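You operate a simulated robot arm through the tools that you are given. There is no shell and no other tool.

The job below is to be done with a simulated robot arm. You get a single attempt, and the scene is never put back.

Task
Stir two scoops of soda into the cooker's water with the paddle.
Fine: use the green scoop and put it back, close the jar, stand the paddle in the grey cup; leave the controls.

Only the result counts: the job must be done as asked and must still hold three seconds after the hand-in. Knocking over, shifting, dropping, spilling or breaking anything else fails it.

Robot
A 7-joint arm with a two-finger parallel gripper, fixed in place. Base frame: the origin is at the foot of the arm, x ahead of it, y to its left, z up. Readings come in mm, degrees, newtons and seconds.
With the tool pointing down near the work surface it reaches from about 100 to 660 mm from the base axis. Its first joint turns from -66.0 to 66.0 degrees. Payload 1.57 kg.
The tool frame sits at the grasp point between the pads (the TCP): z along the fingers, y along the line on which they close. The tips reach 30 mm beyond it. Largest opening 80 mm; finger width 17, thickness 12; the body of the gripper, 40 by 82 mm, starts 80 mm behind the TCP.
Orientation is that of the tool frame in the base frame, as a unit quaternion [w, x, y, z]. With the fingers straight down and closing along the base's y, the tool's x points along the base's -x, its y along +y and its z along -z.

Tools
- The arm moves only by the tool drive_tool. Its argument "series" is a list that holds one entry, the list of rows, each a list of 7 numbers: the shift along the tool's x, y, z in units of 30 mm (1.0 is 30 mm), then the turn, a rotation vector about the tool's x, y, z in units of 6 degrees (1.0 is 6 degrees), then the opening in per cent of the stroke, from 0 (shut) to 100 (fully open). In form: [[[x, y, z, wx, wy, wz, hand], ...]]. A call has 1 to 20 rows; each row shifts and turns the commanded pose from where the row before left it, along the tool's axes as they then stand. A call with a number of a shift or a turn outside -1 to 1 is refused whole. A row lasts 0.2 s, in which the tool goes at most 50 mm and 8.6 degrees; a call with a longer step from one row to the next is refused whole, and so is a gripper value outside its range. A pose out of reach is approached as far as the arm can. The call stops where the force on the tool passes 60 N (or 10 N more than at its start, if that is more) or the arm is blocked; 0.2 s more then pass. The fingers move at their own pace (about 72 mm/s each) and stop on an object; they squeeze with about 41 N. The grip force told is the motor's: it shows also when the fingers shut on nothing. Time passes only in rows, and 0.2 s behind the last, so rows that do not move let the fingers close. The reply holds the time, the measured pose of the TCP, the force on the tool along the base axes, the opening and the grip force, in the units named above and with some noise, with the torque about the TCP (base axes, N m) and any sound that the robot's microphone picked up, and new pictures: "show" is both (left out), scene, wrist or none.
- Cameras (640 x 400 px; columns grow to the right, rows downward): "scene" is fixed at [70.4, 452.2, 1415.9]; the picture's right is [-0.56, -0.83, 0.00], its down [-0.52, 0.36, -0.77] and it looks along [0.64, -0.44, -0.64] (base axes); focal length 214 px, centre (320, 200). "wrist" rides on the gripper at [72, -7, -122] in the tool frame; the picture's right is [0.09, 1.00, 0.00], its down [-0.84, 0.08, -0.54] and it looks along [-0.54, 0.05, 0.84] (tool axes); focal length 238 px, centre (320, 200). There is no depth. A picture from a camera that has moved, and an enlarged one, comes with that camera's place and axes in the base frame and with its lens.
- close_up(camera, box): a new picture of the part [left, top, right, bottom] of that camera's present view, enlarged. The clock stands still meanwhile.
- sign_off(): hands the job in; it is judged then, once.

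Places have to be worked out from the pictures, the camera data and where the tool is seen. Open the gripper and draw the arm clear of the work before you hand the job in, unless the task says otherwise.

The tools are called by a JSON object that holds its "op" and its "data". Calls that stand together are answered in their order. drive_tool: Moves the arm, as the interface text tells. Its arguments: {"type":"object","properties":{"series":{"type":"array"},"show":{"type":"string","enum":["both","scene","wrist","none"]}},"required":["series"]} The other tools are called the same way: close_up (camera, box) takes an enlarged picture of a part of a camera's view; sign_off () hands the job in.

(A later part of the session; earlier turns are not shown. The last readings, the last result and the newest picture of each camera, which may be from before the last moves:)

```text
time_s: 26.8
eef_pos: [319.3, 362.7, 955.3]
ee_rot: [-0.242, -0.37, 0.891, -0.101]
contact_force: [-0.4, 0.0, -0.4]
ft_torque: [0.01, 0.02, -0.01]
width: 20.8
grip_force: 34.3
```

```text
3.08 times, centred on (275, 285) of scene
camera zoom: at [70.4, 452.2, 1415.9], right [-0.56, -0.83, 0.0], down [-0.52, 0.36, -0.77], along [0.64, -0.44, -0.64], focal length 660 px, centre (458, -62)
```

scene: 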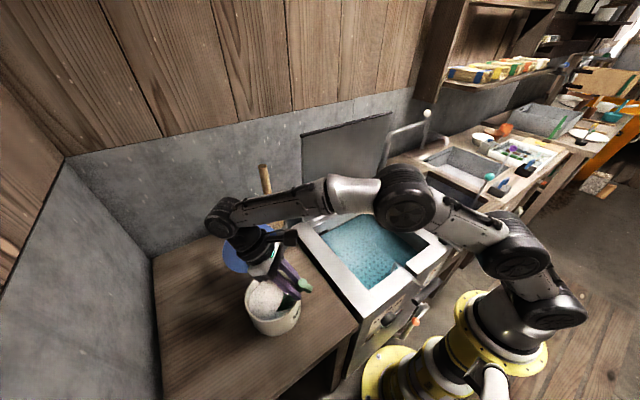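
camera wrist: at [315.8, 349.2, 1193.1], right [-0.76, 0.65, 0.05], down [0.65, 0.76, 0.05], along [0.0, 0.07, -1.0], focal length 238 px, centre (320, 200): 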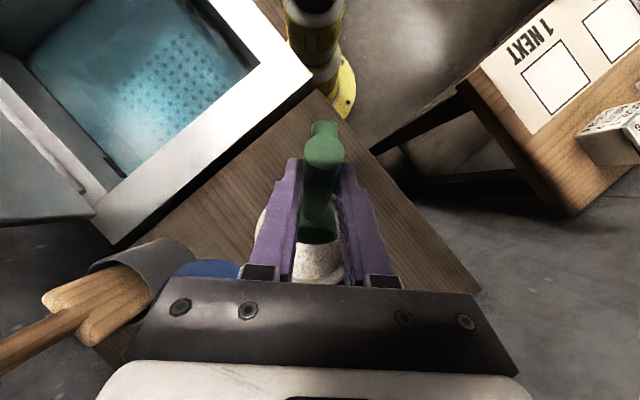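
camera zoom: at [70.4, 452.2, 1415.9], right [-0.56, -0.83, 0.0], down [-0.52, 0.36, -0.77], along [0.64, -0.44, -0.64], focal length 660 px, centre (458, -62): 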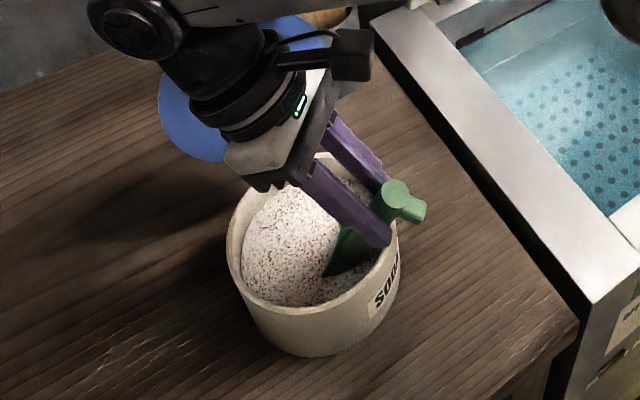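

The force dropped to zero, so the bowl is free in the soda. I push it forward into the soda while levelling and lifting it out along a path that keeps the handle and fingertips above the rim.

{"op": "drive_tool", "data": {"series": [[[-0.046, 0, 0.247, 0, -0.8333, 0, 0], [-0.058, 0, 0.222, 0, -0.8333, 0, 0], [-0.02, 0, 0.219, 0, -0.8333, 0, 0], [0.224, 0, -0.046, 0, -0.8333, 0, 0], [0.178, 0, 0.046, 0, -0.8333, 0, 0], [0.157, 0, 0.044, 0, -0.8333, 0, 0], [0.137, 0, 0.009, 0, -0.8333, 0, 0], [0.111, 0, -0.022, 0, -0.8333, 0, 0], [0.085, 0, -0.019, 0, -0.8333, 0, 0], [0.051, 0, -0.046, 0, -0.8333, 0, 0], [0.012, 0, -0.069, 0, -0.8333, 0, 0], [-0.017, 0, -0.055, 0, -0.8333, 0, 0]]], "show": "both"}}

{"op": "close_up", "data": {"camera": "scene", "box": [220, 220, 330, 350]}}

{"op": "close_up", "data": {"camera": "wrist", "box": [230, 50, 420, 270]}}

```text
time_s: 29.4
eef_pos: [293.6, 338.1, 943.1]
ee_rot: [0.24, -0.369, 0.893, 0.1]
contact_force: [-0.3, -0.4, -0.9]
ft_torque: [-0.03, 0.02, 0.03]
width: 20.4
grip_force: 33.9
camera wrist: at [211.4, 245.2, 1013.0], right [-0.76, 0.65, -0.05], down [0.27, 0.37, 0.89], along [0.59, 0.66, -0.46], focal length 238 px, centre (320, 200)
```

scene: 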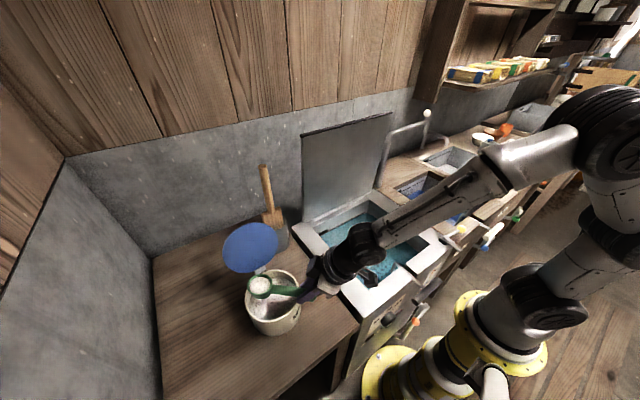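
wrist: 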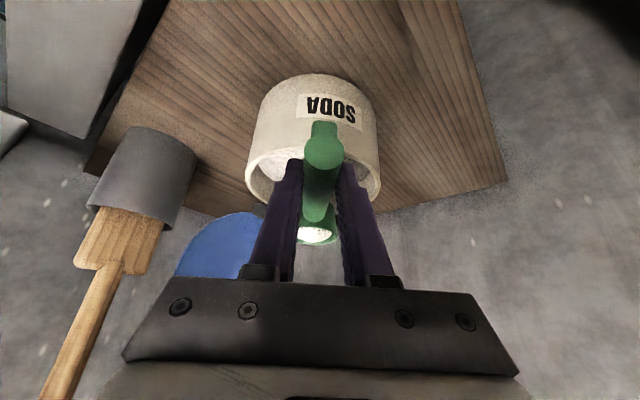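

```text
3.08 times, centred on (275, 285) of scene
camera zoom: at [70.4, 452.3, 1415.9], right [-0.56, -0.83, 0.0], down [-0.52, 0.36, -0.77], along [0.64, -0.44, -0.64], focal length 660 px, centre (458, -62)
```

zoom: 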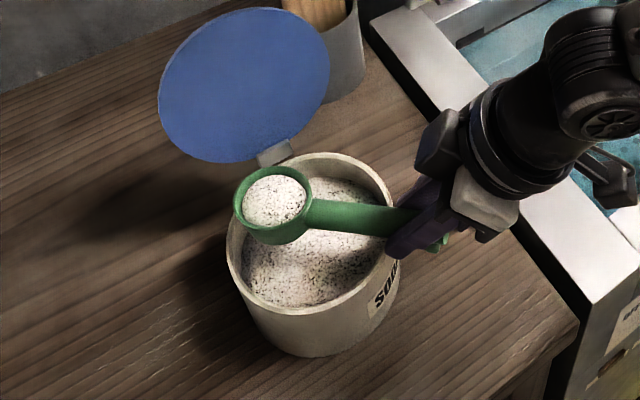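

```text
1.82 times, centred on (325, 160) of wrist
camera zoom: at [211.4, 245.2, 1013.0], right [-0.76, 0.65, -0.05], down [0.27, 0.37, 0.89], along [0.59, 0.66, -0.46], focal length 433 px, centre (311, 273)
```

zoom: 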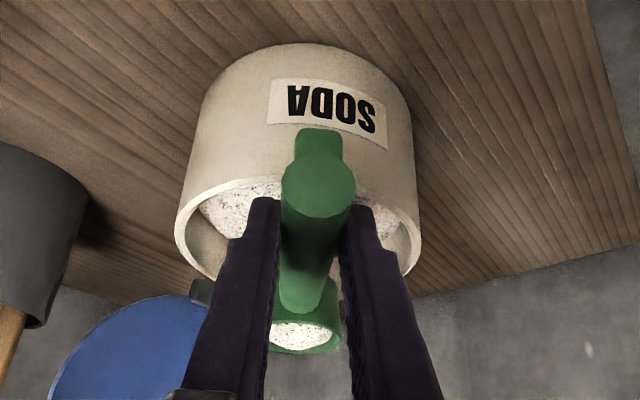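

The scoop is heaped with soda and the jar hasn't moved. I lift level to z≈1000, carry it slowly to the cooker and turn the scoop back to point along x.

{"op": "drive_tool", "data": {"series": [[[-0.317, 0, -0.548, 0, 0, 0, 0], [-0.317, 0, -0.548, 0, 0, 0, 0], [-0.317, 0, -0.548, 0, 0, 0, 0], [0.3, -0.36, -0.173, 0, 0, 0, 0], [0.479, -0.578, -0.277, 0, 0, 0, 0], [0.479, -0.578, -0.277, 0, 0, 0, 0], [0.479, -0.578, -0.277, 0, 0, 0, 0], [0.479, -0.578, -0.277, 0, 0, 0, 0], [0.479, -0.578, -0.277, 0, 0, 0, 0], [0.479, -0.578, -0.277, 0, 0, 0, 0], [0.479, -0.578, -0.277, 0, 0, 0, 0], [0.479, -0.578, -0.277, 0, 0, 0, 0], [0.479, -0.578, -0.277, 0, 0, 0, 0], [0.479, -0.578, -0.277, 0, 0, 0, 0], [0.479, -0.578, -0.277, 0, 0, 0, 0], [0.3, -0.36, -0.173, 0, 0, 0, 0]]], "show": "both"}}

{"op": "close_up", "data": {"camera": "scene", "box": [290, 170, 460, 300]}}

```text
time_s: 32.8
eef_pos: [302.3, 43.1, 998.6]
ee_rot: [0.24, -0.369, 0.892, 0.099]
contact_force: [0.4, -0.7, -0.6]
ft_torque: [-0.04, 0.05, -0.01]
width: 20.8
grip_force: 34.6
camera wrist: at [218.1, -49.3, 1069.7], right [-0.76, 0.65, -0.05], down [0.27, 0.38, 0.89], along [0.59, 0.66, -0.46], focal length 238 px, centre (320, 200)
```

scene: 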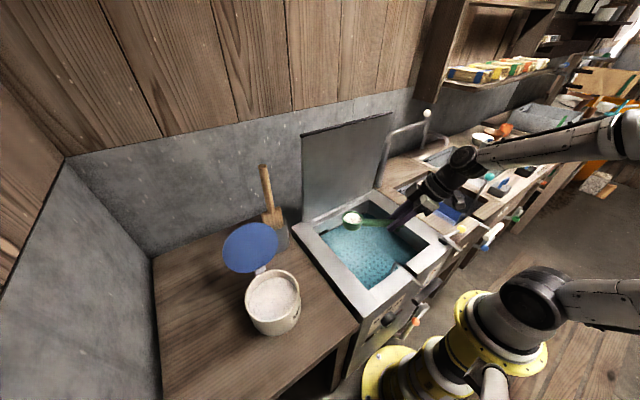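
wrist: 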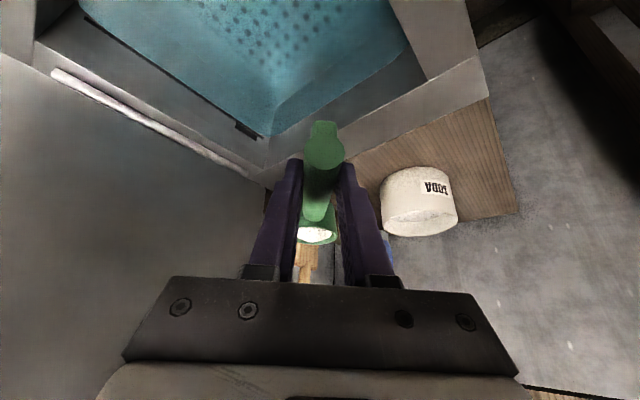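

```text
3.08 times, centred on (375, 235) of scene
camera zoom: at [70.4, 452.2, 1415.9], right [-0.56, -0.83, 0.0], down [-0.52, 0.36, -0.77], along [0.64, -0.44, -0.64], focal length 660 px, centre (151, 92)
```

zoom: 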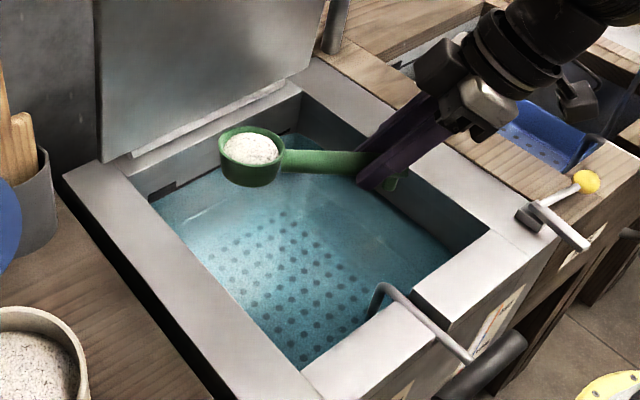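

Still heaped and nothing spilled on the way. I turn the scoop to point along +x, which puts the bowl at about (408, 43), well inside the opening, and then roll to dump.

{"op": "drive_tool", "data": {"series": [[[0, 0, 0, 0.536, 0, 0.928, 0], [0, 0, 0, 0.536, 0, 0.928, 0], [0, 0, 0, 0.536, 0, 0.928, 0], [0, 0, 0, 0.536, 0, 0.928, 0], [0, 0, 0, 0.536, 0, 0.928, 0], [0, 0, 0, 0.536, 0, 0.928, 0], [0, 0, 0, 0.536, 0, 0.928, 0]]], "show": "none"}}

{"op": "drive_tool", "data": {"series": [[[0, 0, 0, -1, 0, 0.577, 0], [0, 0, 0, -1, 0, 0.577, 0], [0, 0, 0, -1, 0, 0.577, 0], [0, 0, 0, -1, 0, 0.577, 0], [0, 0, 0, -1, 0, 0.577, 0], [0, 0, 0, -1, 0, 0.577, 0], [0, 0, 0, -1, 0, 0.577, 0], [0, 0, 0, -1, 0, 0.577, 0], [0, 0, 0, -1, 0, 0.577, 0], [0, 0, 0, -1, 0, 0.577, 0], [0, 0, 0, -1, 0, 0.577, 0], [0, 0, 0, -1, 0, 0.577, 0], [0, 0, 0, -1, 0, 0.577, 0], [0, 0, 0, -1, 0, 0.577, 0], [0, 0, 0, -1, 0, 0.577, 0], [0, 0, 0, -1, 0, 0.577, 0], [0, 0, 0, -1, 0, 0.577, 0], [0, 0, 0, 0, 0, 0, 0], [0, 0, 0, 0, 0, 0, 0]]], "show": "both"}}

{"op": "close_up", "data": {"camera": "scene", "box": [290, 170, 460, 300]}}

```text
time_s: 34.4
eef_pos: [300.5, 44.6, 999.8]
ee_rot: [0.259, -0.001, 0.966, 0.0]
contact_force: [0.2, -0.5, -0.7]
ft_torque: [-0.01, 0.02, 0.02]
width: 20.8
grip_force: 34.5
```

```text
time_s: 38.4
eef_pos: [300.8, 44.2, 999.5]
ee_rot: [0.134, 0.22, 0.499, 0.827]
contact_force: [-0.7, 0.2, -0.8]
ft_torque: [0.0, 0.05, 0.0]
width: 20.8
grip_force: 34.4
camera wrist: at [176.6, -14.5, 961.3], right [-0.08, -0.42, 0.9], down [0.45, -0.82, -0.34], along [0.89, 0.38, 0.26], focal length 238 px, centre (320, 200)
```

scene: 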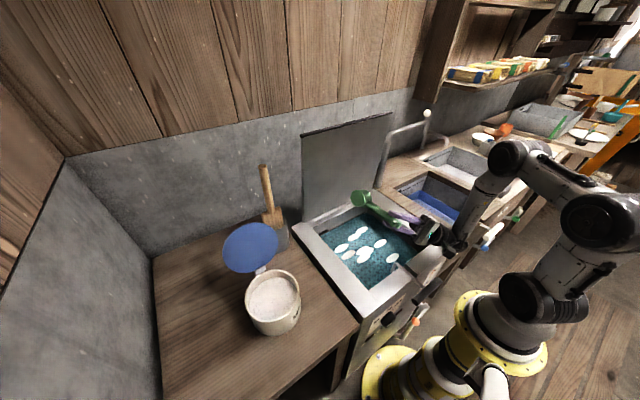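
wrist: 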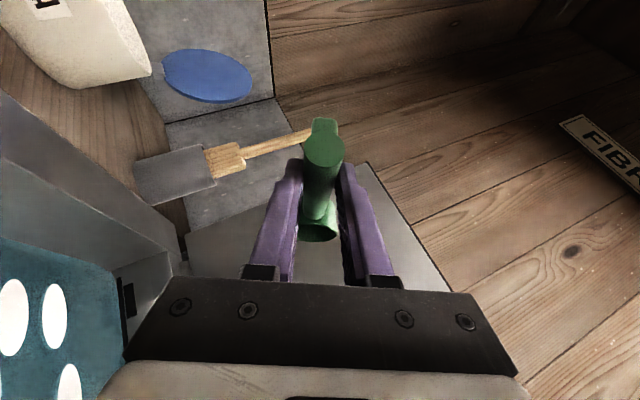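

```text
3.08 times, centred on (375, 235) of scene
camera zoom: at [70.4, 452.2, 1415.9], right [-0.56, -0.83, 0.0], down [-0.52, 0.36, -0.77], along [0.64, -0.44, -0.64], focal length 660 px, centre (151, 92)
```

zoom: 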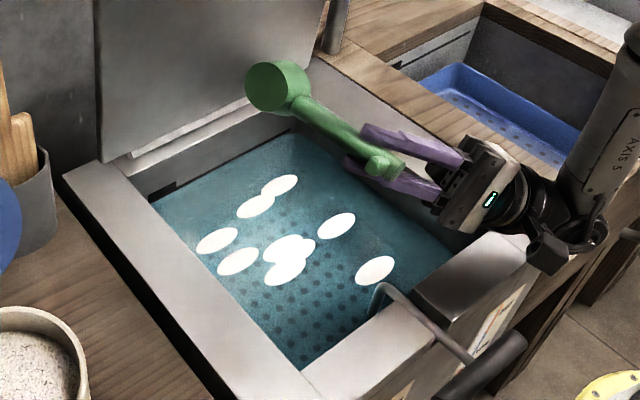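

The soda is in the water, showing as white patches on the surface. I roll back, check the bowl is empty, and yaw again for the second scoop.

{"op": "drive_tool", "data": {"series": [[[0, 0, 0, 1, 0, -0.577, 0], [0, 0, 0, 1, 0, -0.577, 0], [0, 0, 0, 1, 0, -0.577, 0], [0, 0, 0, 1, 0, -0.577, 0], [0, 0, 0, 1, 0, -0.577, 0], [0, 0, 0, 1, 0, -0.577, 0], [0, 0, 0, 1, 0, -0.577, 0], [0, 0, 0, 1, 0, -0.577, 0], [0, 0, 0, 1, 0, -0.577, 0], [0, 0, 0, 1, 0, -0.577, 0], [0, 0, 0, 1, 0, -0.577, 0], [0, 0, 0, 1, 0, -0.577, 0], [0, 0, 0, 1, 0, -0.577, 0], [0, 0, 0, 1, 0, -0.577, 0], [0, 0, 0, 1, 0, -0.577, 0], [0, 0, 0, 1, 0, -0.577, 0], [0, 0, 0, 1, 0, -0.577, 0]]], "show": "none"}}

{"op": "drive_tool", "data": {"series": [[[0, 0, 0, -0.536, 0, -0.928, 0], [0, 0, 0, -0.536, 0, -0.928, 0], [0, 0, 0, -0.536, 0, -0.928, 0], [0, 0, 0, -0.536, 0, -0.928, 0], [0, 0, 0, -0.536, 0, -0.928, 0], [0, 0, 0, -0.536, 0, -0.928, 0], [0, 0, 0, -0.536, 0, -0.928, 0]]], "show": "both"}}

{"op": "close_up", "data": {"camera": "scene", "box": [290, 170, 460, 300]}}

```text
time_s: 42.0
eef_pos: [299.7, 44.4, 999.7]
ee_rot: [0.258, 0.0, 0.966, 0.001]
contact_force: [0.1, -0.5, 0.1]
ft_torque: [0.02, 0.06, 0.01]
width: 20.4
grip_force: 33.9
```

```text
time_s: 43.6
eef_pos: [301.3, 44.2, 999.6]
ee_rot: [0.239, -0.37, 0.892, 0.1]
contact_force: [0.5, -0.4, -0.1]
ft_torque: [-0.03, -0.01, 0.02]
width: 20.8
grip_force: 34.7
camera wrist: at [217.4, -48.3, 1069.9], right [-0.76, 0.65, -0.05], down [0.27, 0.38, 0.89], along [0.59, 0.66, -0.46], focal length 238 px, centre (320, 200)
```

scene: 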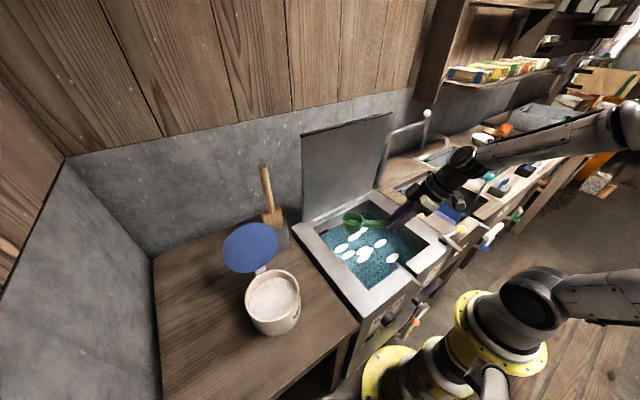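
wrist: 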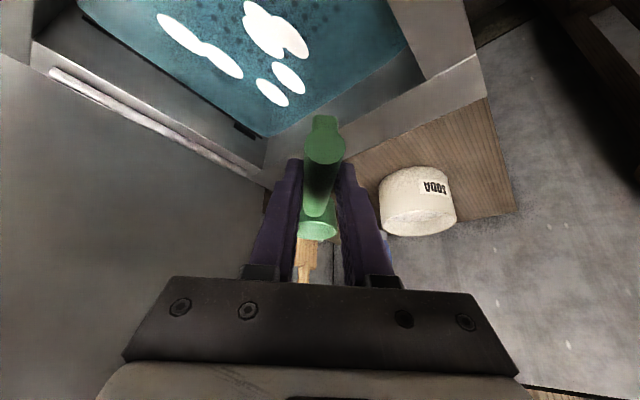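

```text
3.08 times, centred on (375, 235) of scene
camera zoom: at [70.4, 452.2, 1415.9], right [-0.56, -0.83, 0.0], down [-0.52, 0.36, -0.77], along [0.64, -0.44, -0.64], focal length 660 px, centre (151, 92)
```

zoom: 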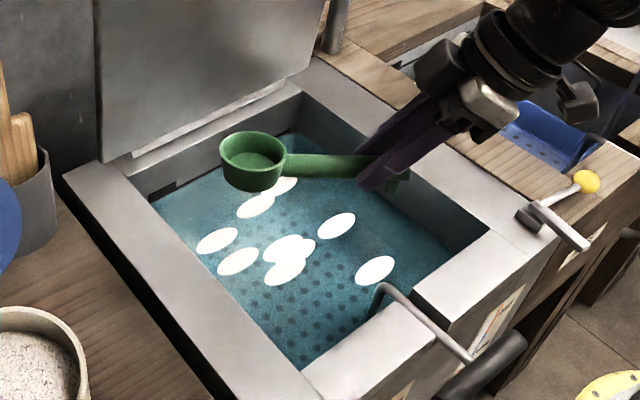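

The scoop came back empty. I go back over the jar for the second scoop, 9 mm further in than before to stay off the near wall.

{"op": "drive_tool", "data": {"series": [[[-0.576, 0.643, 0.122, 0, 0, 0, 0], [-0.576, 0.643, 0.122, 0, 0, 0, 0], [-0.576, 0.643, 0.122, 0, 0, 0, 0], [-0.576, 0.643, 0.122, 0, 0, 0, 0], [-0.576, 0.643, 0.122, 0, 0, 0, 0], [-0.576, 0.643, 0.122, 0, 0, 0, 0], [-0.576, 0.643, 0.122, 0, 0, 0, 0], [-0.576, 0.643, 0.122, 0, 0, 0, 0], [-0.576, 0.643, 0.122, 0, 0, 0, 0], [-0.576, 0.643, 0.122, 0, 0, 0, 0], [-0.576, 0.643, 0.122, 0, 0, 0, 0]]], "show": "none"}}

{"op": "drive_tool", "data": {"series": [[[0, 0, 0, 0, 1, 0, 0], [0, 0, 0, 0, 1, 0, 0], [0, 0, 0, 0, 1, 0, 0], [0, 0, 0, 0, 1, 0, 0], [0, 0, 0, 0, 1, 0, 0], [0, 0, 0, 0, 1, 0, 0], [0, 0, 0, 0, 1, 0, 0], [0, 0, 0, 0, 1, 0, 0], [0, 0, 0, 0, 1, 0, 0], [0, 0, 0, 0, 1, 0, 0], [-0.847, 0, -0.3, 0, 0, 0, 0], [-0.847, 0, -0.3, 0, 0, 0, 0]]], "show": "both"}}

{"op": "close_up", "data": {"camera": "scene", "box": [200, 200, 360, 350]}}

```text
time_s: 46.0
eef_pos: [280.4, 326.1, 1060.3]
ee_rot: [0.239, -0.37, 0.892, 0.099]
contact_force: [0.3, 0.0, -1.3]
ft_torque: [0.0, -0.01, 0.0]
width: 20.5
grip_force: 34.2
```

```text
time_s: 48.6
eef_pos: [316.7, 362.3, 1051.4]
ee_rot: [-0.239, -0.37, 0.892, -0.099]
contact_force: [0.2, 0.1, -0.7]
ft_torque: [0.01, -0.02, 0.02]
width: 20.8
grip_force: 33.8
camera wrist: at [321.1, 356.0, 1193.6], right [-0.76, 0.65, 0.05], down [0.65, 0.76, 0.05], along [0.0, 0.07, -1.0], focal length 238 px, centre (320, 200)
```

scene: 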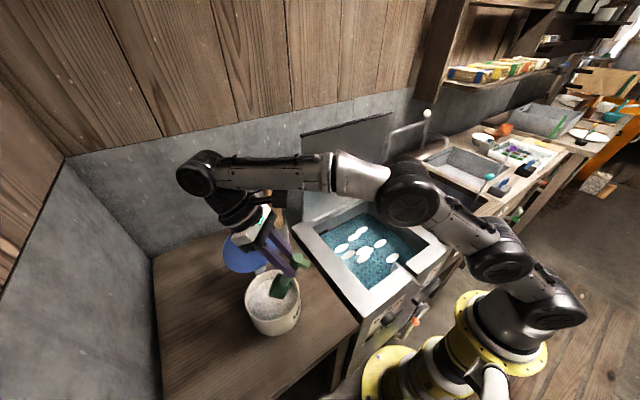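
wrist: 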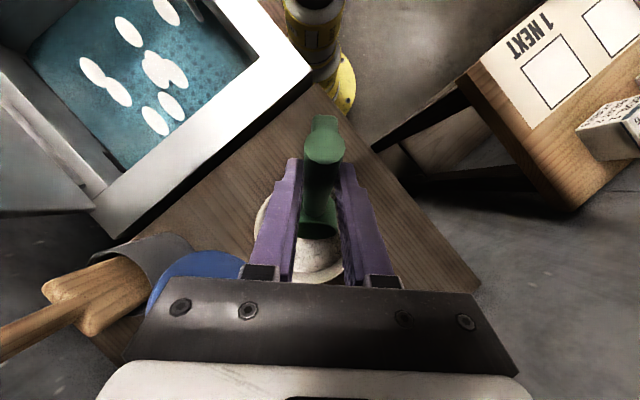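

```text
2.67 times, centred on (280, 275) of scene
camera zoom: at [70.4, 452.2, 1415.9], right [-0.56, -0.83, 0.0], down [-0.52, 0.36, -0.77], along [0.64, -0.44, -0.64], focal length 572 px, centre (427, 0)
```

zoom: 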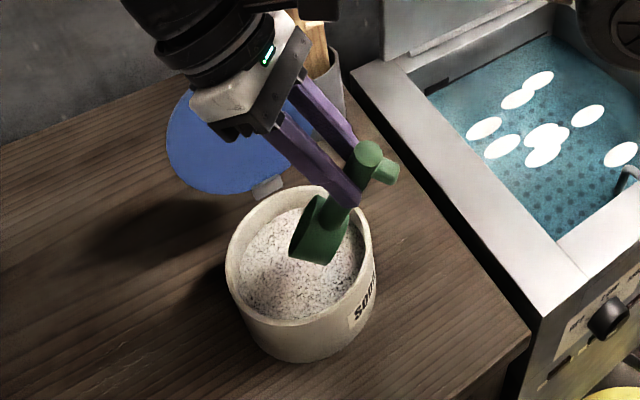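

Aligned over the mouth again. I dip straight down 96 mm to the depth that worked before.

{"op": "drive_tool", "data": {"series": [[[-0.2, 0, 0.346, 0, 0, 0, 0], [-0.2, 0, 0.346, 0, 0, 0, 0], [-0.2, 0, 0.346, 0, 0, 0, 0], [-0.2, 0, 0.346, 0, 0, 0, 0], [-0.2, 0, 0.346, 0, 0, 0, 0], [-0.2, 0, 0.346, 0, 0, 0, 0], [-0.2, 0, 0.346, 0, 0, 0, 0], [-0.2, 0, 0.346, 0, 0, 0, 0]]], "show": "scene"}}

{"op": "close_up", "data": {"camera": "scene", "box": [220, 220, 330, 350]}}

```text
time_s: 50.4
eef_pos: [319.8, 363.2, 953.4]
ee_rot: [-0.238, -0.371, 0.892, -0.099]
contact_force: [2.1, 1.1, 0.5]
ft_torque: [0.07, -0.07, 0.02]
width: 20.5
grip_force: 34.4
```

scene: 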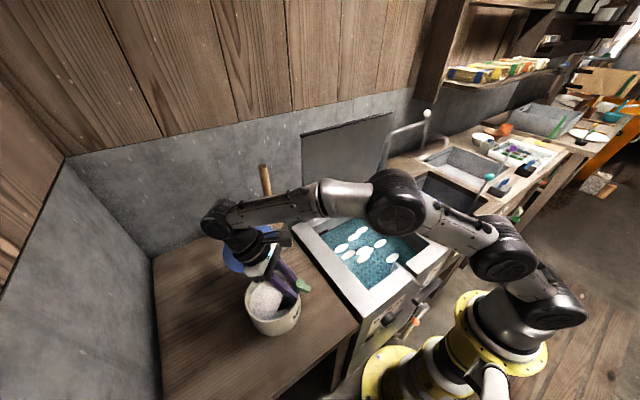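

```text
3.08 times, centred on (275, 285) of scene
camera zoom: at [70.4, 452.2, 1415.9], right [-0.56, -0.83, 0.0], down [-0.52, 0.36, -0.77], along [0.64, -0.44, -0.64], focal length 660 px, centre (458, -62)
```

zoom: 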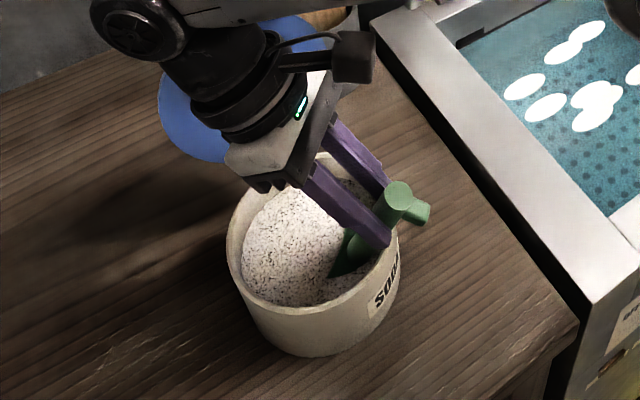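

Only a 2 N touch, and the jar hasn't moved. I run the same push–level–lift path, corrected for the slightly lower start.

{"op": "drive_tool", "data": {"series": [[[-0.03, 0, 0.17, 0, -0.8333, 0, 0], [-0.058, 0, 0.222, 0, -0.8333, 0, 0], [-0.02, 0, 0.219, 0, -0.8333, 0, 0], [0.224, 0, -0.046, 0, -0.8333, 0, 0], [0.178, 0, 0.046, 0, -0.8333, 0, 0], [0.157, 0, 0.044, 0, -0.8333, 0, 0], [0.137, 0, 0.009, 0, -0.8333, 0, 0], [0.111, 0, -0.022, 0, -0.8333, 0, 0], [0.085, 0, -0.019, 0, -0.8333, 0, 0], [0.051, 0, -0.046, 0, -0.8333, 0, 0], [0.012, 0, -0.069, 0, -0.8333, 0, 0], [-0.017, 0, -0.055, 0, -0.8333, 0, 0]]], "show": "both"}}

{"op": "close_up", "data": {"camera": "scene", "box": [220, 220, 330, 350]}}

```text
time_s: 53.0
eef_pos: [294.8, 337.6, 942.9]
ee_rot: [0.24, -0.37, 0.892, 0.099]
contact_force: [0.4, 0.1, -0.6]
ft_torque: [-0.04, 0.03, 0.0]
width: 20.8
grip_force: 33.9
camera wrist: at [211.6, 245.5, 1012.5], right [-0.76, 0.65, -0.05], down [0.27, 0.37, 0.89], along [0.59, 0.66, -0.46], focal length 238 px, centre (320, 200)
```

scene: 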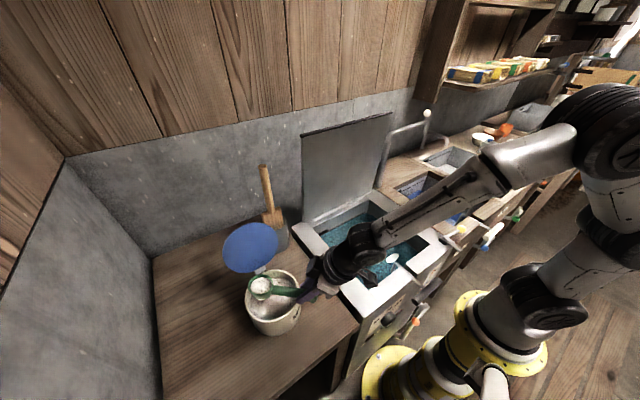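
wrist: 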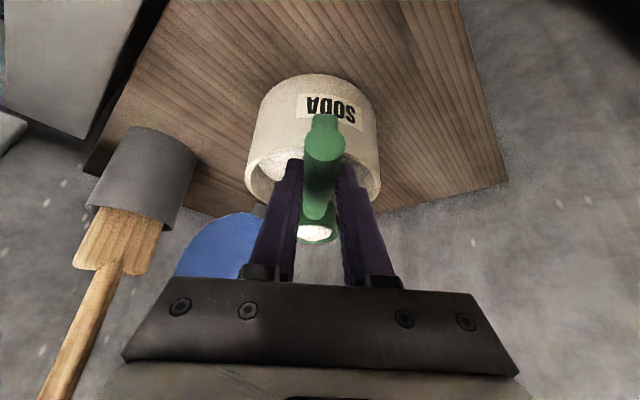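

```text
3.08 times, centred on (275, 285) of scene
camera zoom: at [70.4, 452.3, 1415.9], right [-0.56, -0.83, 0.0], down [-0.52, 0.36, -0.77], along [0.64, -0.44, -0.64], focal length 660 px, centre (458, -62)
```

zoom: 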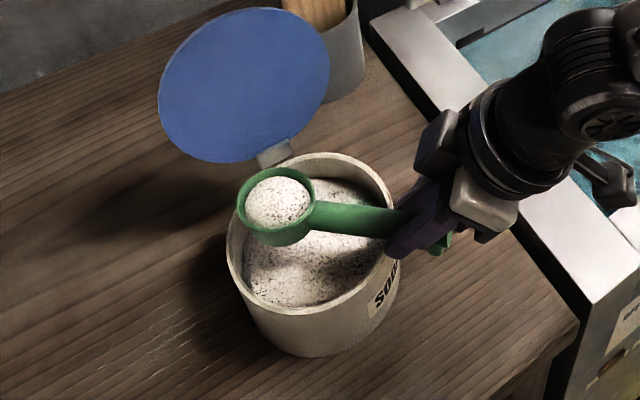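

The second heaped scoop is in. The handle looks slightly rotated in the fingers, so I check with a close-up.

{"op": "close_up", "data": {"camera": "wrist", "box": [230, 50, 420, 270]}}

{"op": "close_up", "data": {"camera": "scene", "box": [250, 265, 330, 315]}}

```text
1.82 times, centred on (325, 160) of wrist
camera zoom: at [211.6, 245.5, 1012.5], right [-0.76, 0.65, -0.05], down [0.27, 0.37, 0.89], along [0.59, 0.66, -0.46], focal length 433 px, centre (311, 273)
```

zoom: 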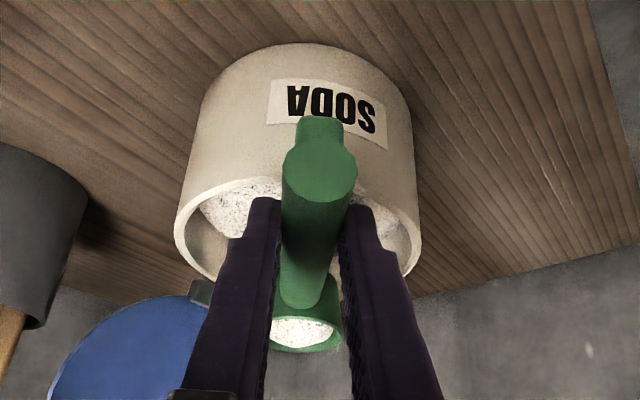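

```text
8.00 times, centred on (290, 290) of scene
camera zoom: at [70.4, 452.3, 1415.9], right [-0.56, -0.83, 0.0], down [-0.52, 0.36, -0.77], along [0.64, -0.44, -0.64], focal length 1716 px, centre (560, -520)
```

zoom: 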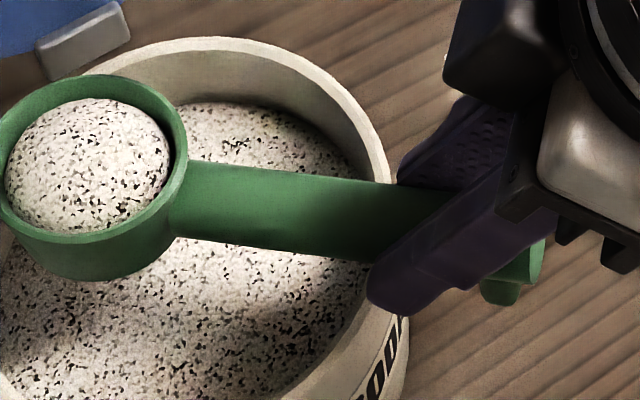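

The handle has slipped only about 3 mm and is still level. I lift and carry the second scoop to the cooker as before.

{"op": "drive_tool", "data": {"series": [[[-0.317, 0, -0.548, 0, 0, 0, 0], [-0.317, 0, -0.548, 0, 0, 0, 0], [-0.317, 0, -0.548, 0, 0, 0, 0], [0.3, -0.36, -0.173, 0, 0, 0, 0], [0.479, -0.578, -0.277, 0, 0, 0, 0], [0.479, -0.578, -0.277, 0, 0, 0, 0], [0.479, -0.578, -0.277, 0, 0, 0, 0], [0.479, -0.578, -0.277, 0, 0, 0, 0], [0.479, -0.578, -0.277, 0, 0, 0, 0], [0.479, -0.578, -0.277, 0, 0, 0, 0], [0.479, -0.578, -0.277, 0, 0, 0, 0], [0.479, -0.578, -0.277, 0, 0, 0, 0], [0.479, -0.578, -0.277, 0, 0, 0, 0], [0.479, -0.578, -0.277, 0, 0, 0, 0], [0.479, -0.578, -0.277, 0, 0, 0, 0], [0.3, -0.36, -0.173, 0, 0, 0, 0]]], "show": "none"}}

{"op": "drive_tool", "data": {"series": [[[0, 0, 0, 0.536, 0, 0.928, 0], [0, 0, 0, 0.536, 0, 0.928, 0], [0, 0, 0, 0.536, 0, 0.928, 0], [0, 0, 0, 0.536, 0, 0.928, 0], [0, 0, 0, 0.536, 0, 0.928, 0], [0, 0, 0, 0.536, 0, 0.928, 0], [0, 0, 0, 0.536, 0, 0.928, 0]]], "show": "both"}}

{"op": "close_up", "data": {"camera": "scene", "box": [290, 170, 460, 300]}}

```text
time_s: 56.4
eef_pos: [301.2, 43.8, 999.6]
ee_rot: [0.239, -0.369, 0.893, 0.099]
contact_force: [0.2, 0.0, -0.1]
ft_torque: [-0.05, -0.01, 0.0]
width: 20.5
grip_force: 34.0
```

```text
time_s: 58.0
eef_pos: [299.5, 44.4, 998.7]
ee_rot: [0.259, 0.0, 0.966, 0.0]
contact_force: [1.2, 0.7, -0.6]
ft_torque: [-0.02, 0.01, -0.03]
width: 20.9
grip_force: 34.6
camera wrist: at [176.5, 36.8, 1068.8], right [-0.08, 1.0, -0.05], down [0.45, 0.08, 0.89], along [0.89, 0.05, -0.46], focal length 238 px, centre (320, 200)
```

scene: 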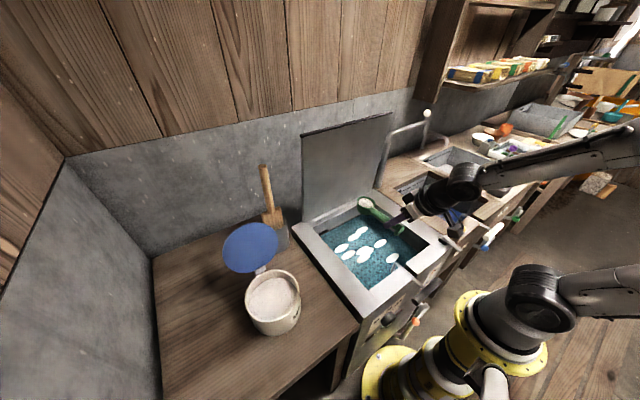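
wrist: 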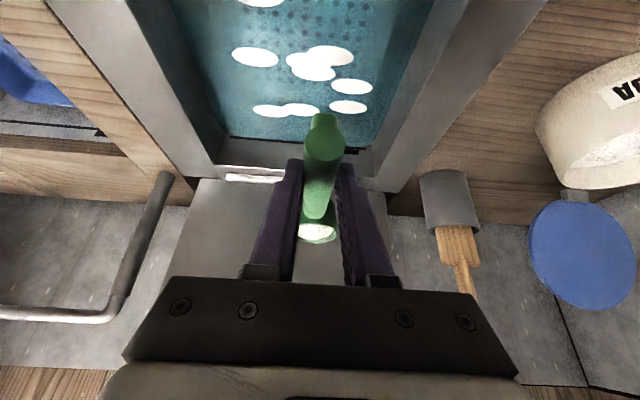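

```text
3.08 times, centred on (375, 235) of scene
camera zoom: at [70.4, 452.2, 1415.9], right [-0.56, -0.83, 0.0], down [-0.52, 0.36, -0.77], along [0.64, -0.44, -0.64], focal length 660 px, centre (151, 92)
```

zoom: 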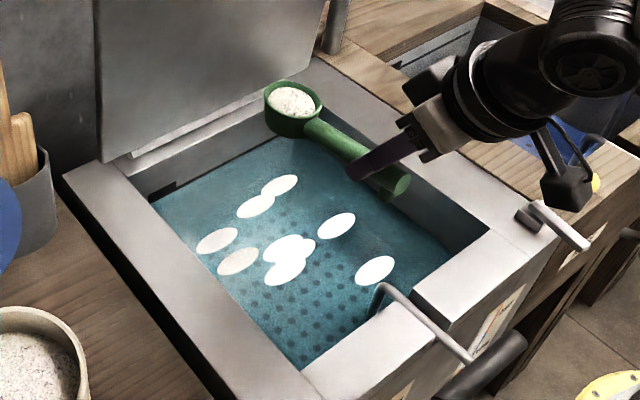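

The second load is level over the water, so I roll to dump it.

{"op": "drive_tool", "data": {"series": [[[0, 0, 0, -1, 0, 0.577, 0], [0, 0, 0, -1, 0, 0.577, 0], [0, 0, 0, -1, 0, 0.577, 0], [0, 0, 0, -1, 0, 0.577, 0], [0, 0, 0, -1, 0, 0.577, 0], [0, 0, 0, -1, 0, 0.577, 0], [0, 0, 0, -1, 0, 0.577, 0], [0, 0, 0, -1, 0, 0.577, 0], [0, 0, 0, -1, 0, 0.577, 0], [0, 0, 0, -1, 0, 0.577, 0], [0, 0, 0, -1, 0, 0.577, 0], [0, 0, 0, -1, 0, 0.577, 0], [0, 0, 0, -1, 0, 0.577, 0], [0, 0, 0, -1, 0, 0.577, 0], [0, 0, 0, -1, 0, 0.577, 0], [0, 0, 0, -1, 0, 0.577, 0], [0, 0, 0, -1, 0, 0.577, 0], [0, 0, 0, 0, 0, 0, 0], [0, 0, 0, 0, 0, 0, 0]]], "show": "both"}}

{"op": "close_up", "data": {"camera": "scene", "box": [290, 170, 460, 300]}}

```text
time_s: 62.0
eef_pos: [300.5, 44.5, 997.2]
ee_rot: [0.133, 0.221, 0.499, 0.828]
contact_force: [-0.6, 0.0, -0.9]
ft_torque: [-0.03, 0.05, 0.04]
width: 20.5
grip_force: 34.2
camera wrist: at [177.1, -15.2, 960.5], right [-0.08, -0.42, 0.9], down [0.45, -0.82, -0.34], along [0.89, 0.38, 0.26], focal length 238 px, centre (320, 200)
```

scene: 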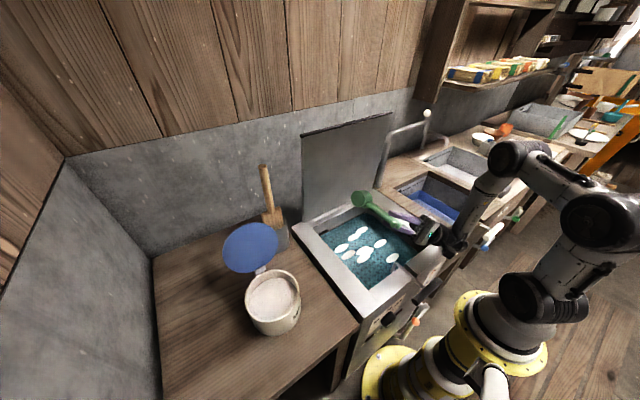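
wrist: 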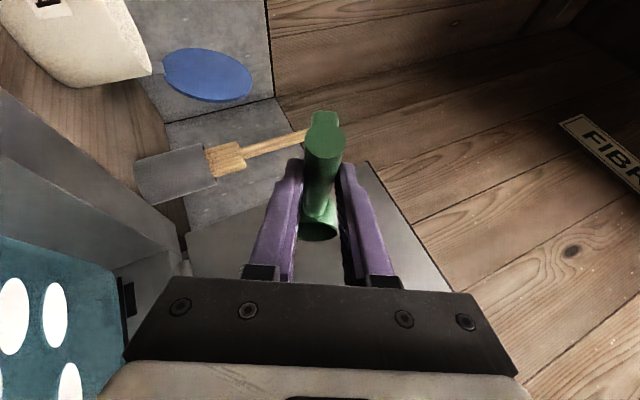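

```text
3.08 times, centred on (375, 235) of scene
camera zoom: at [70.4, 452.2, 1415.9], right [-0.56, -0.83, 0.0], down [-0.52, 0.36, -0.77], along [0.64, -0.44, -0.64], focal length 660 px, centre (151, 92)
```

zoom: 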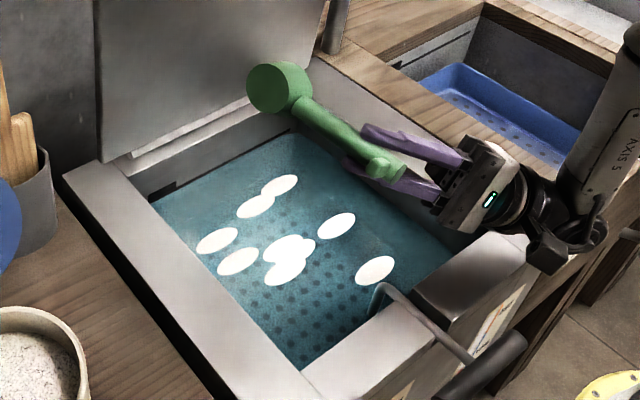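

The second load is dumped and the bowl is empty. I roll back level and carry the scoop to 100 mm above where it lay.

{"op": "drive_tool", "data": {"series": [[[0, 0, 0, 1, 0, -0.577, 0], [0, 0, 0, 1, 0, -0.577, 0], [0, 0, 0, 1, 0, -0.577, 0], [0, 0, 0, 1, 0, -0.577, 0], [0, 0, 0, 1, 0, -0.577, 0], [0, 0, 0, 1, 0, -0.577, 0], [0, 0, 0, 1, 0, -0.577, 0], [0, 0, 0, 1, 0, -0.577, 0], [0, 0, 0, 1, 0, -0.577, 0], [0, 0, 0, 1, 0, -0.577, 0], [0, 0, 0, 1, 0, -0.577, 0], [0, 0, 0, 1, 0, -0.577, 0], [0, 0, 0, 1, 0, -0.577, 0], [0, 0, 0, 1, 0, -0.577, 0], [0, 0, 0, 1, 0, -0.577, 0], [0, 0, 0, 1, 0, -0.577, 0], [0, 0, 0, 1, 0, -0.577, 0]]], "show": "none"}}

{"op": "drive_tool", "data": {"series": [[[0.246, 0.887, 0.115, 0, 0, 0, 0], [0.246, 0.887, 0.115, 0, 0, 0, 0], [0.246, 0.887, 0.115, 0, 0, 0, 0], [0.246, 0.887, 0.115, 0, 0, 0, 0], [0.246, 0.887, 0.115, 0, 0, 0, 0], [0.246, 0.887, 0.115, 0, 0, 0, 0], [0.246, 0.887, 0.115, 0, 0, 0, 0], [0.246, 0.887, 0.115, 0, 0, 0, 0], [0.246, 0.887, 0.115, 0, 0, 0, 0]]], "show": "both"}}

{"op": "close_up", "data": {"camera": "wrist", "box": [230, 50, 420, 270]}}

{"op": "close_up", "data": {"camera": "scene", "box": [260, 230, 420, 340]}}

```text
time_s: 65.6
eef_pos: [300.3, 45.4, 998.4]
ee_rot: [0.259, 0.0, 0.966, 0.0]
contact_force: [0.2, -0.2, -0.7]
ft_torque: [0.01, 0.0, 0.03]
width: 20.4
grip_force: 34.4
```

```text
time_s: 67.6
eef_pos: [259.0, 283.8, 936.5]
ee_rot: [0.259, 0.002, 0.966, 0.0]
contact_force: [1.1, 0.4, -1.0]
ft_torque: [0.04, 0.04, 0.0]
width: 20.7
grip_force: 34.3
camera wrist: at [135.4, 277.5, 1007.9], right [-0.08, 1.0, -0.05], down [0.45, 0.08, 0.89], along [0.89, 0.05, -0.46], focal length 238 px, centre (320, 200)
```

scene: 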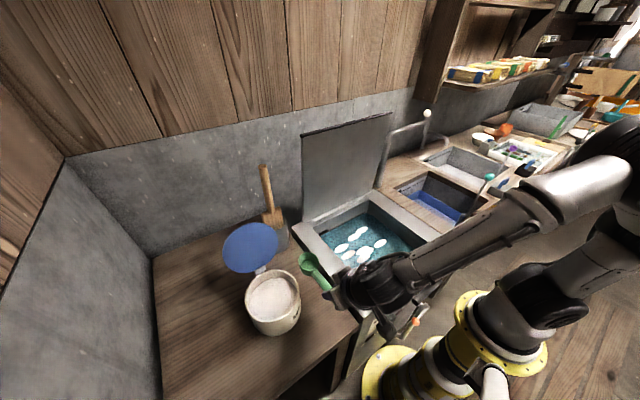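
wrist: 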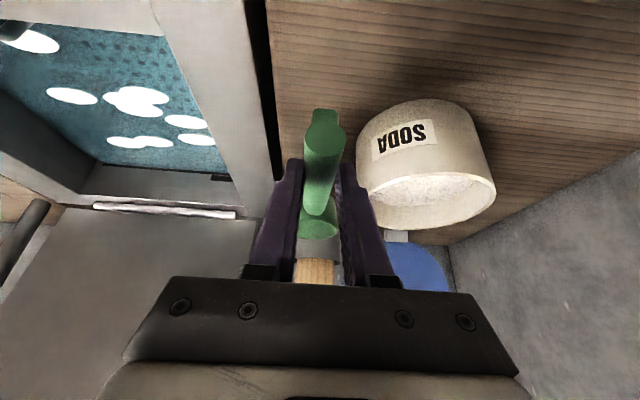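

```text
1.82 times, centred on (325, 160) of wrist
camera zoom: at [135.4, 277.5, 1007.9], right [-0.08, 1.0, -0.05], down [0.45, 0.08, 0.89], along [0.89, 0.05, -0.46], focal length 433 px, centre (311, 273)
```

zoom: 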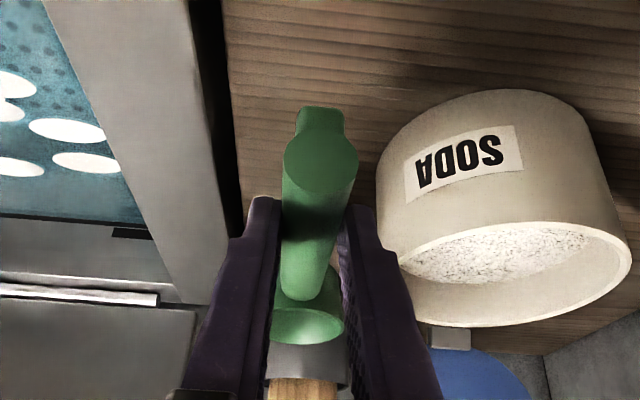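

```text
3.64 times, centred on (340, 285) of scene
camera zoom: at [70.4, 452.2, 1415.9], right [-0.56, -0.83, 0.0], down [-0.52, 0.36, -0.77], along [0.64, -0.44, -0.64], focal length 780 px, centre (247, -109)
```

zoom: 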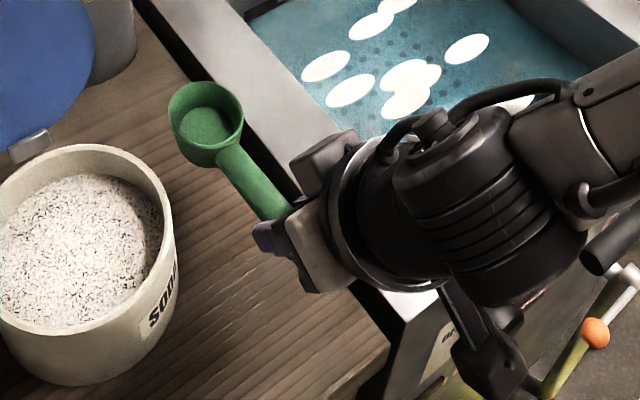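

The scoop is empty and level, and it has slid about 9 mm back through the fingers. I set it down at TCP x≈267 instead of 258 to compensate, going to z≈860 first.

{"op": "drive_tool", "data": {"series": [[[0.207, 0, 0.465, 0, 0, 0, 0], [0.207, 0, 0.465, 0, 0, 0, 0], [0.207, 0, 0.465, 0, 0, 0, 0], [0.207, 0, 0.465, 0, 0, 0, 0], [0.207, 0, 0.465, 0, 0, 0, 0]]], "show": "both"}}

{"op": "close_up", "data": {"camera": "wrist", "box": [230, 50, 420, 270]}}

{"op": "close_up", "data": {"camera": "scene", "box": [260, 230, 420, 340]}}

```text
time_s: 68.8
eef_pos: [265.2, 285.4, 862.7]
ee_rot: [0.258, 0.0, 0.966, 0.0]
contact_force: [-0.2, 0.0, 0.4]
ft_torque: [0.01, 0.04, -0.01]
width: 20.6
grip_force: 34.2
camera wrist: at [142.8, 277.6, 933.1], right [-0.08, 1.0, -0.05], down [0.45, 0.08, 0.89], along [0.89, 0.05, -0.46], focal length 238 px, centre (320, 200)
```

scene: 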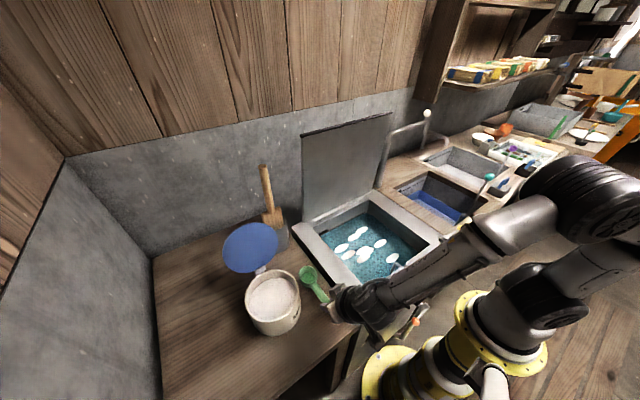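
wrist: 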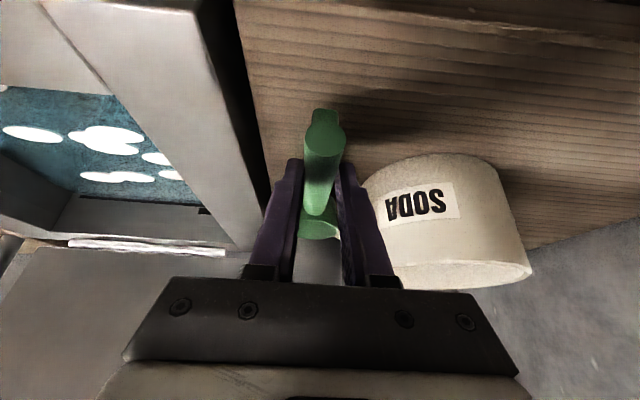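

```text
1.82 times, centred on (325, 160) of wrist
camera zoom: at [142.8, 277.6, 933.1], right [-0.08, 1.0, -0.05], down [0.45, 0.08, 0.89], along [0.89, 0.05, -0.46], focal length 433 px, centre (311, 273)
```

zoom: 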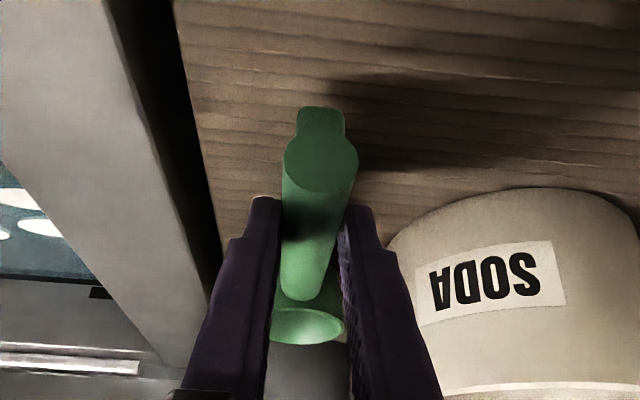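

```text
3.64 times, centred on (340, 285) of scene
camera zoom: at [70.4, 452.2, 1415.9], right [-0.56, -0.83, 0.0], down [-0.52, 0.36, -0.77], along [0.64, -0.44, -0.64], focal length 780 px, centre (247, -109)
```

zoom: 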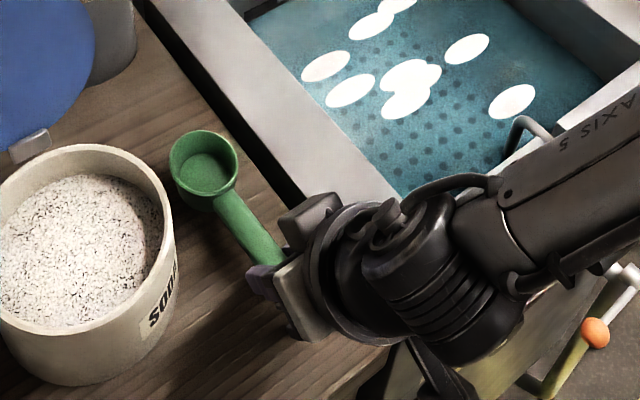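

I lower 18 mm more, still just above the expected contact height, and watch the force.

{"op": "drive_tool", "data": {"series": [[[0.1, 0, 0.173, 0, 0, 0, 0], [0.1, 0, 0.173, 0, 0, 0, 0], [0.1, 0, 0.173, 0, 0, 0, 0], [0.04, 0, 0.069, 0, 0, 0, 0]]], "show": "none"}}

{"op": "drive_tool", "data": {"series": [[[0.0333, 0, 0.0577, 0, 0, 0, 0]]], "show": "wrist"}}

```text
time_s: 69.8
eef_pos: [268.8, 284.6, 845.3]
ee_rot: [0.262, 0.001, 0.965, 0.002]
contact_force: [-6.0, -7.0, 28.4]
ft_torque: [-0.26, 0.02, -0.16]
width: 20.9
grip_force: 33.8
```

```text
time_s: 70.2
eef_pos: [268.1, 285.0, 842.6]
ee_rot: [0.262, 0.001, 0.965, 0.002]
contact_force: [1.6, -7.4, 32.4]
ft_torque: [-0.19, -0.44, -0.16]
width: 20.6
grip_force: 33.6
camera wrist: at [144.6, 277.7, 912.3], right [-0.08, 1.0, -0.04], down [0.45, 0.07, 0.89], along [0.89, 0.05, -0.45], focal length 238 px, centre (320, 200)
```

wrist: 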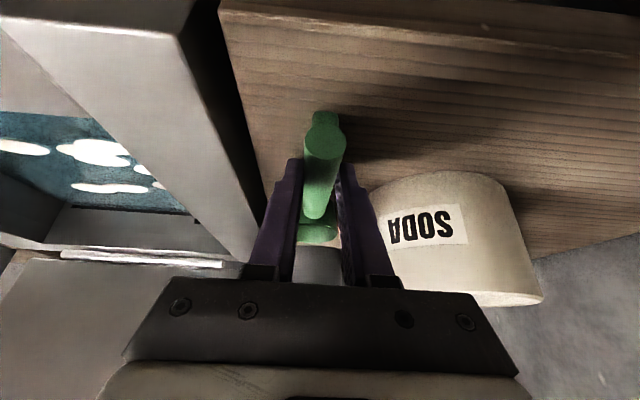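

The scoop is on the bench (about 32 N up). I ease up slightly to unload it before releasing.

{"op": "drive_tool", "data": {"series": [[[-0.03, 0, -0.052, 0, 0, 0, 0], [0, 0, 0, 0, 0, 0, 0]]], "show": "wrist"}}

{"op": "close_up", "data": {"camera": "wrist", "box": [230, 80, 420, 280]}}

{"op": "close_up", "data": {"camera": "scene", "box": [260, 230, 420, 340]}}

```text
time_s: 70.8
eef_pos: [266.5, 284.9, 843.1]
ee_rot: [0.26, 0.0, 0.966, 0.002]
contact_force: [6.9, 2.1, 17.9]
ft_torque: [0.07, -0.62, -0.03]
width: 20.4
grip_force: 34.0
camera wrist: at [143.5, 277.7, 912.7], right [-0.08, 1.0, -0.04], down [0.45, 0.07, 0.89], along [0.89, 0.05, -0.46], focal length 238 px, centre (320, 200)
```

wrist: 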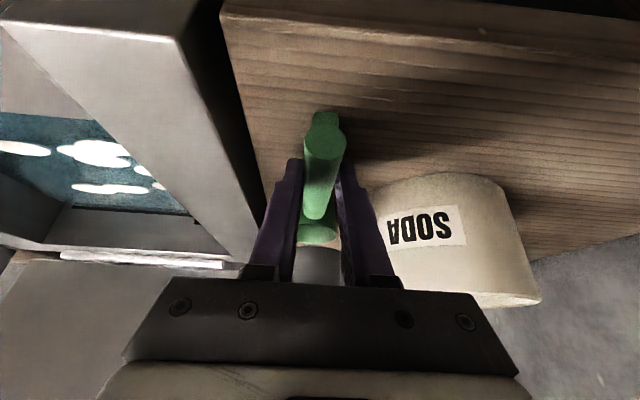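

```text
2.00 times, centred on (325, 180) of wrist
camera zoom: at [143.5, 277.7, 912.7], right [-0.08, 1.0, -0.04], down [0.45, 0.07, 0.89], along [0.89, 0.05, -0.46], focal length 477 px, centre (310, 240)
```

zoom: 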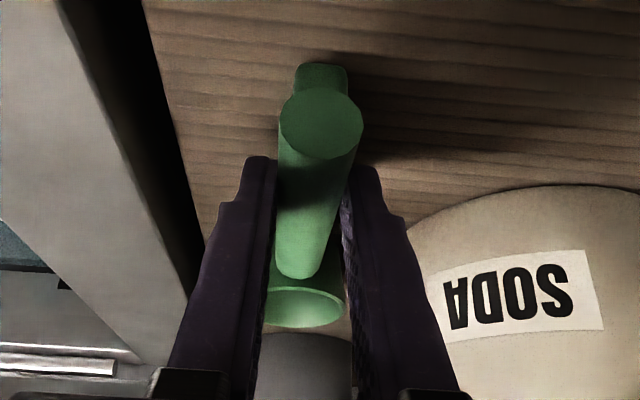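

```text
3.64 times, centred on (340, 285) of scene
camera zoom: at [70.4, 452.1, 1416.0], right [-0.56, -0.83, 0.0], down [-0.52, 0.36, -0.77], along [0.64, -0.44, -0.64], focal length 780 px, centre (247, -109)
```

zoom: 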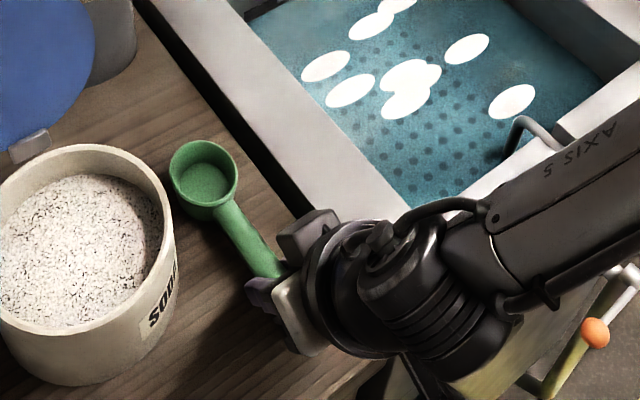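

There is still 18 N of load, so I ease up a little more.

{"op": "drive_tool", "data": {"series": [[[-0.025, 0, -0.043, 0, 0, 0, 0], [0, 0, 0, 0, 0, 0, 0]]], "show": "none"}}

```text
time_s: 71.4
eef_pos: [265.3, 284.4, 841.4]
ee_rot: [0.258, -0.001, 0.966, 0.001]
contact_force: [0.3, 4.1, 10.4]
ft_torque: [0.14, -0.17, 0.08]
width: 20.9
grip_force: 34.2
```

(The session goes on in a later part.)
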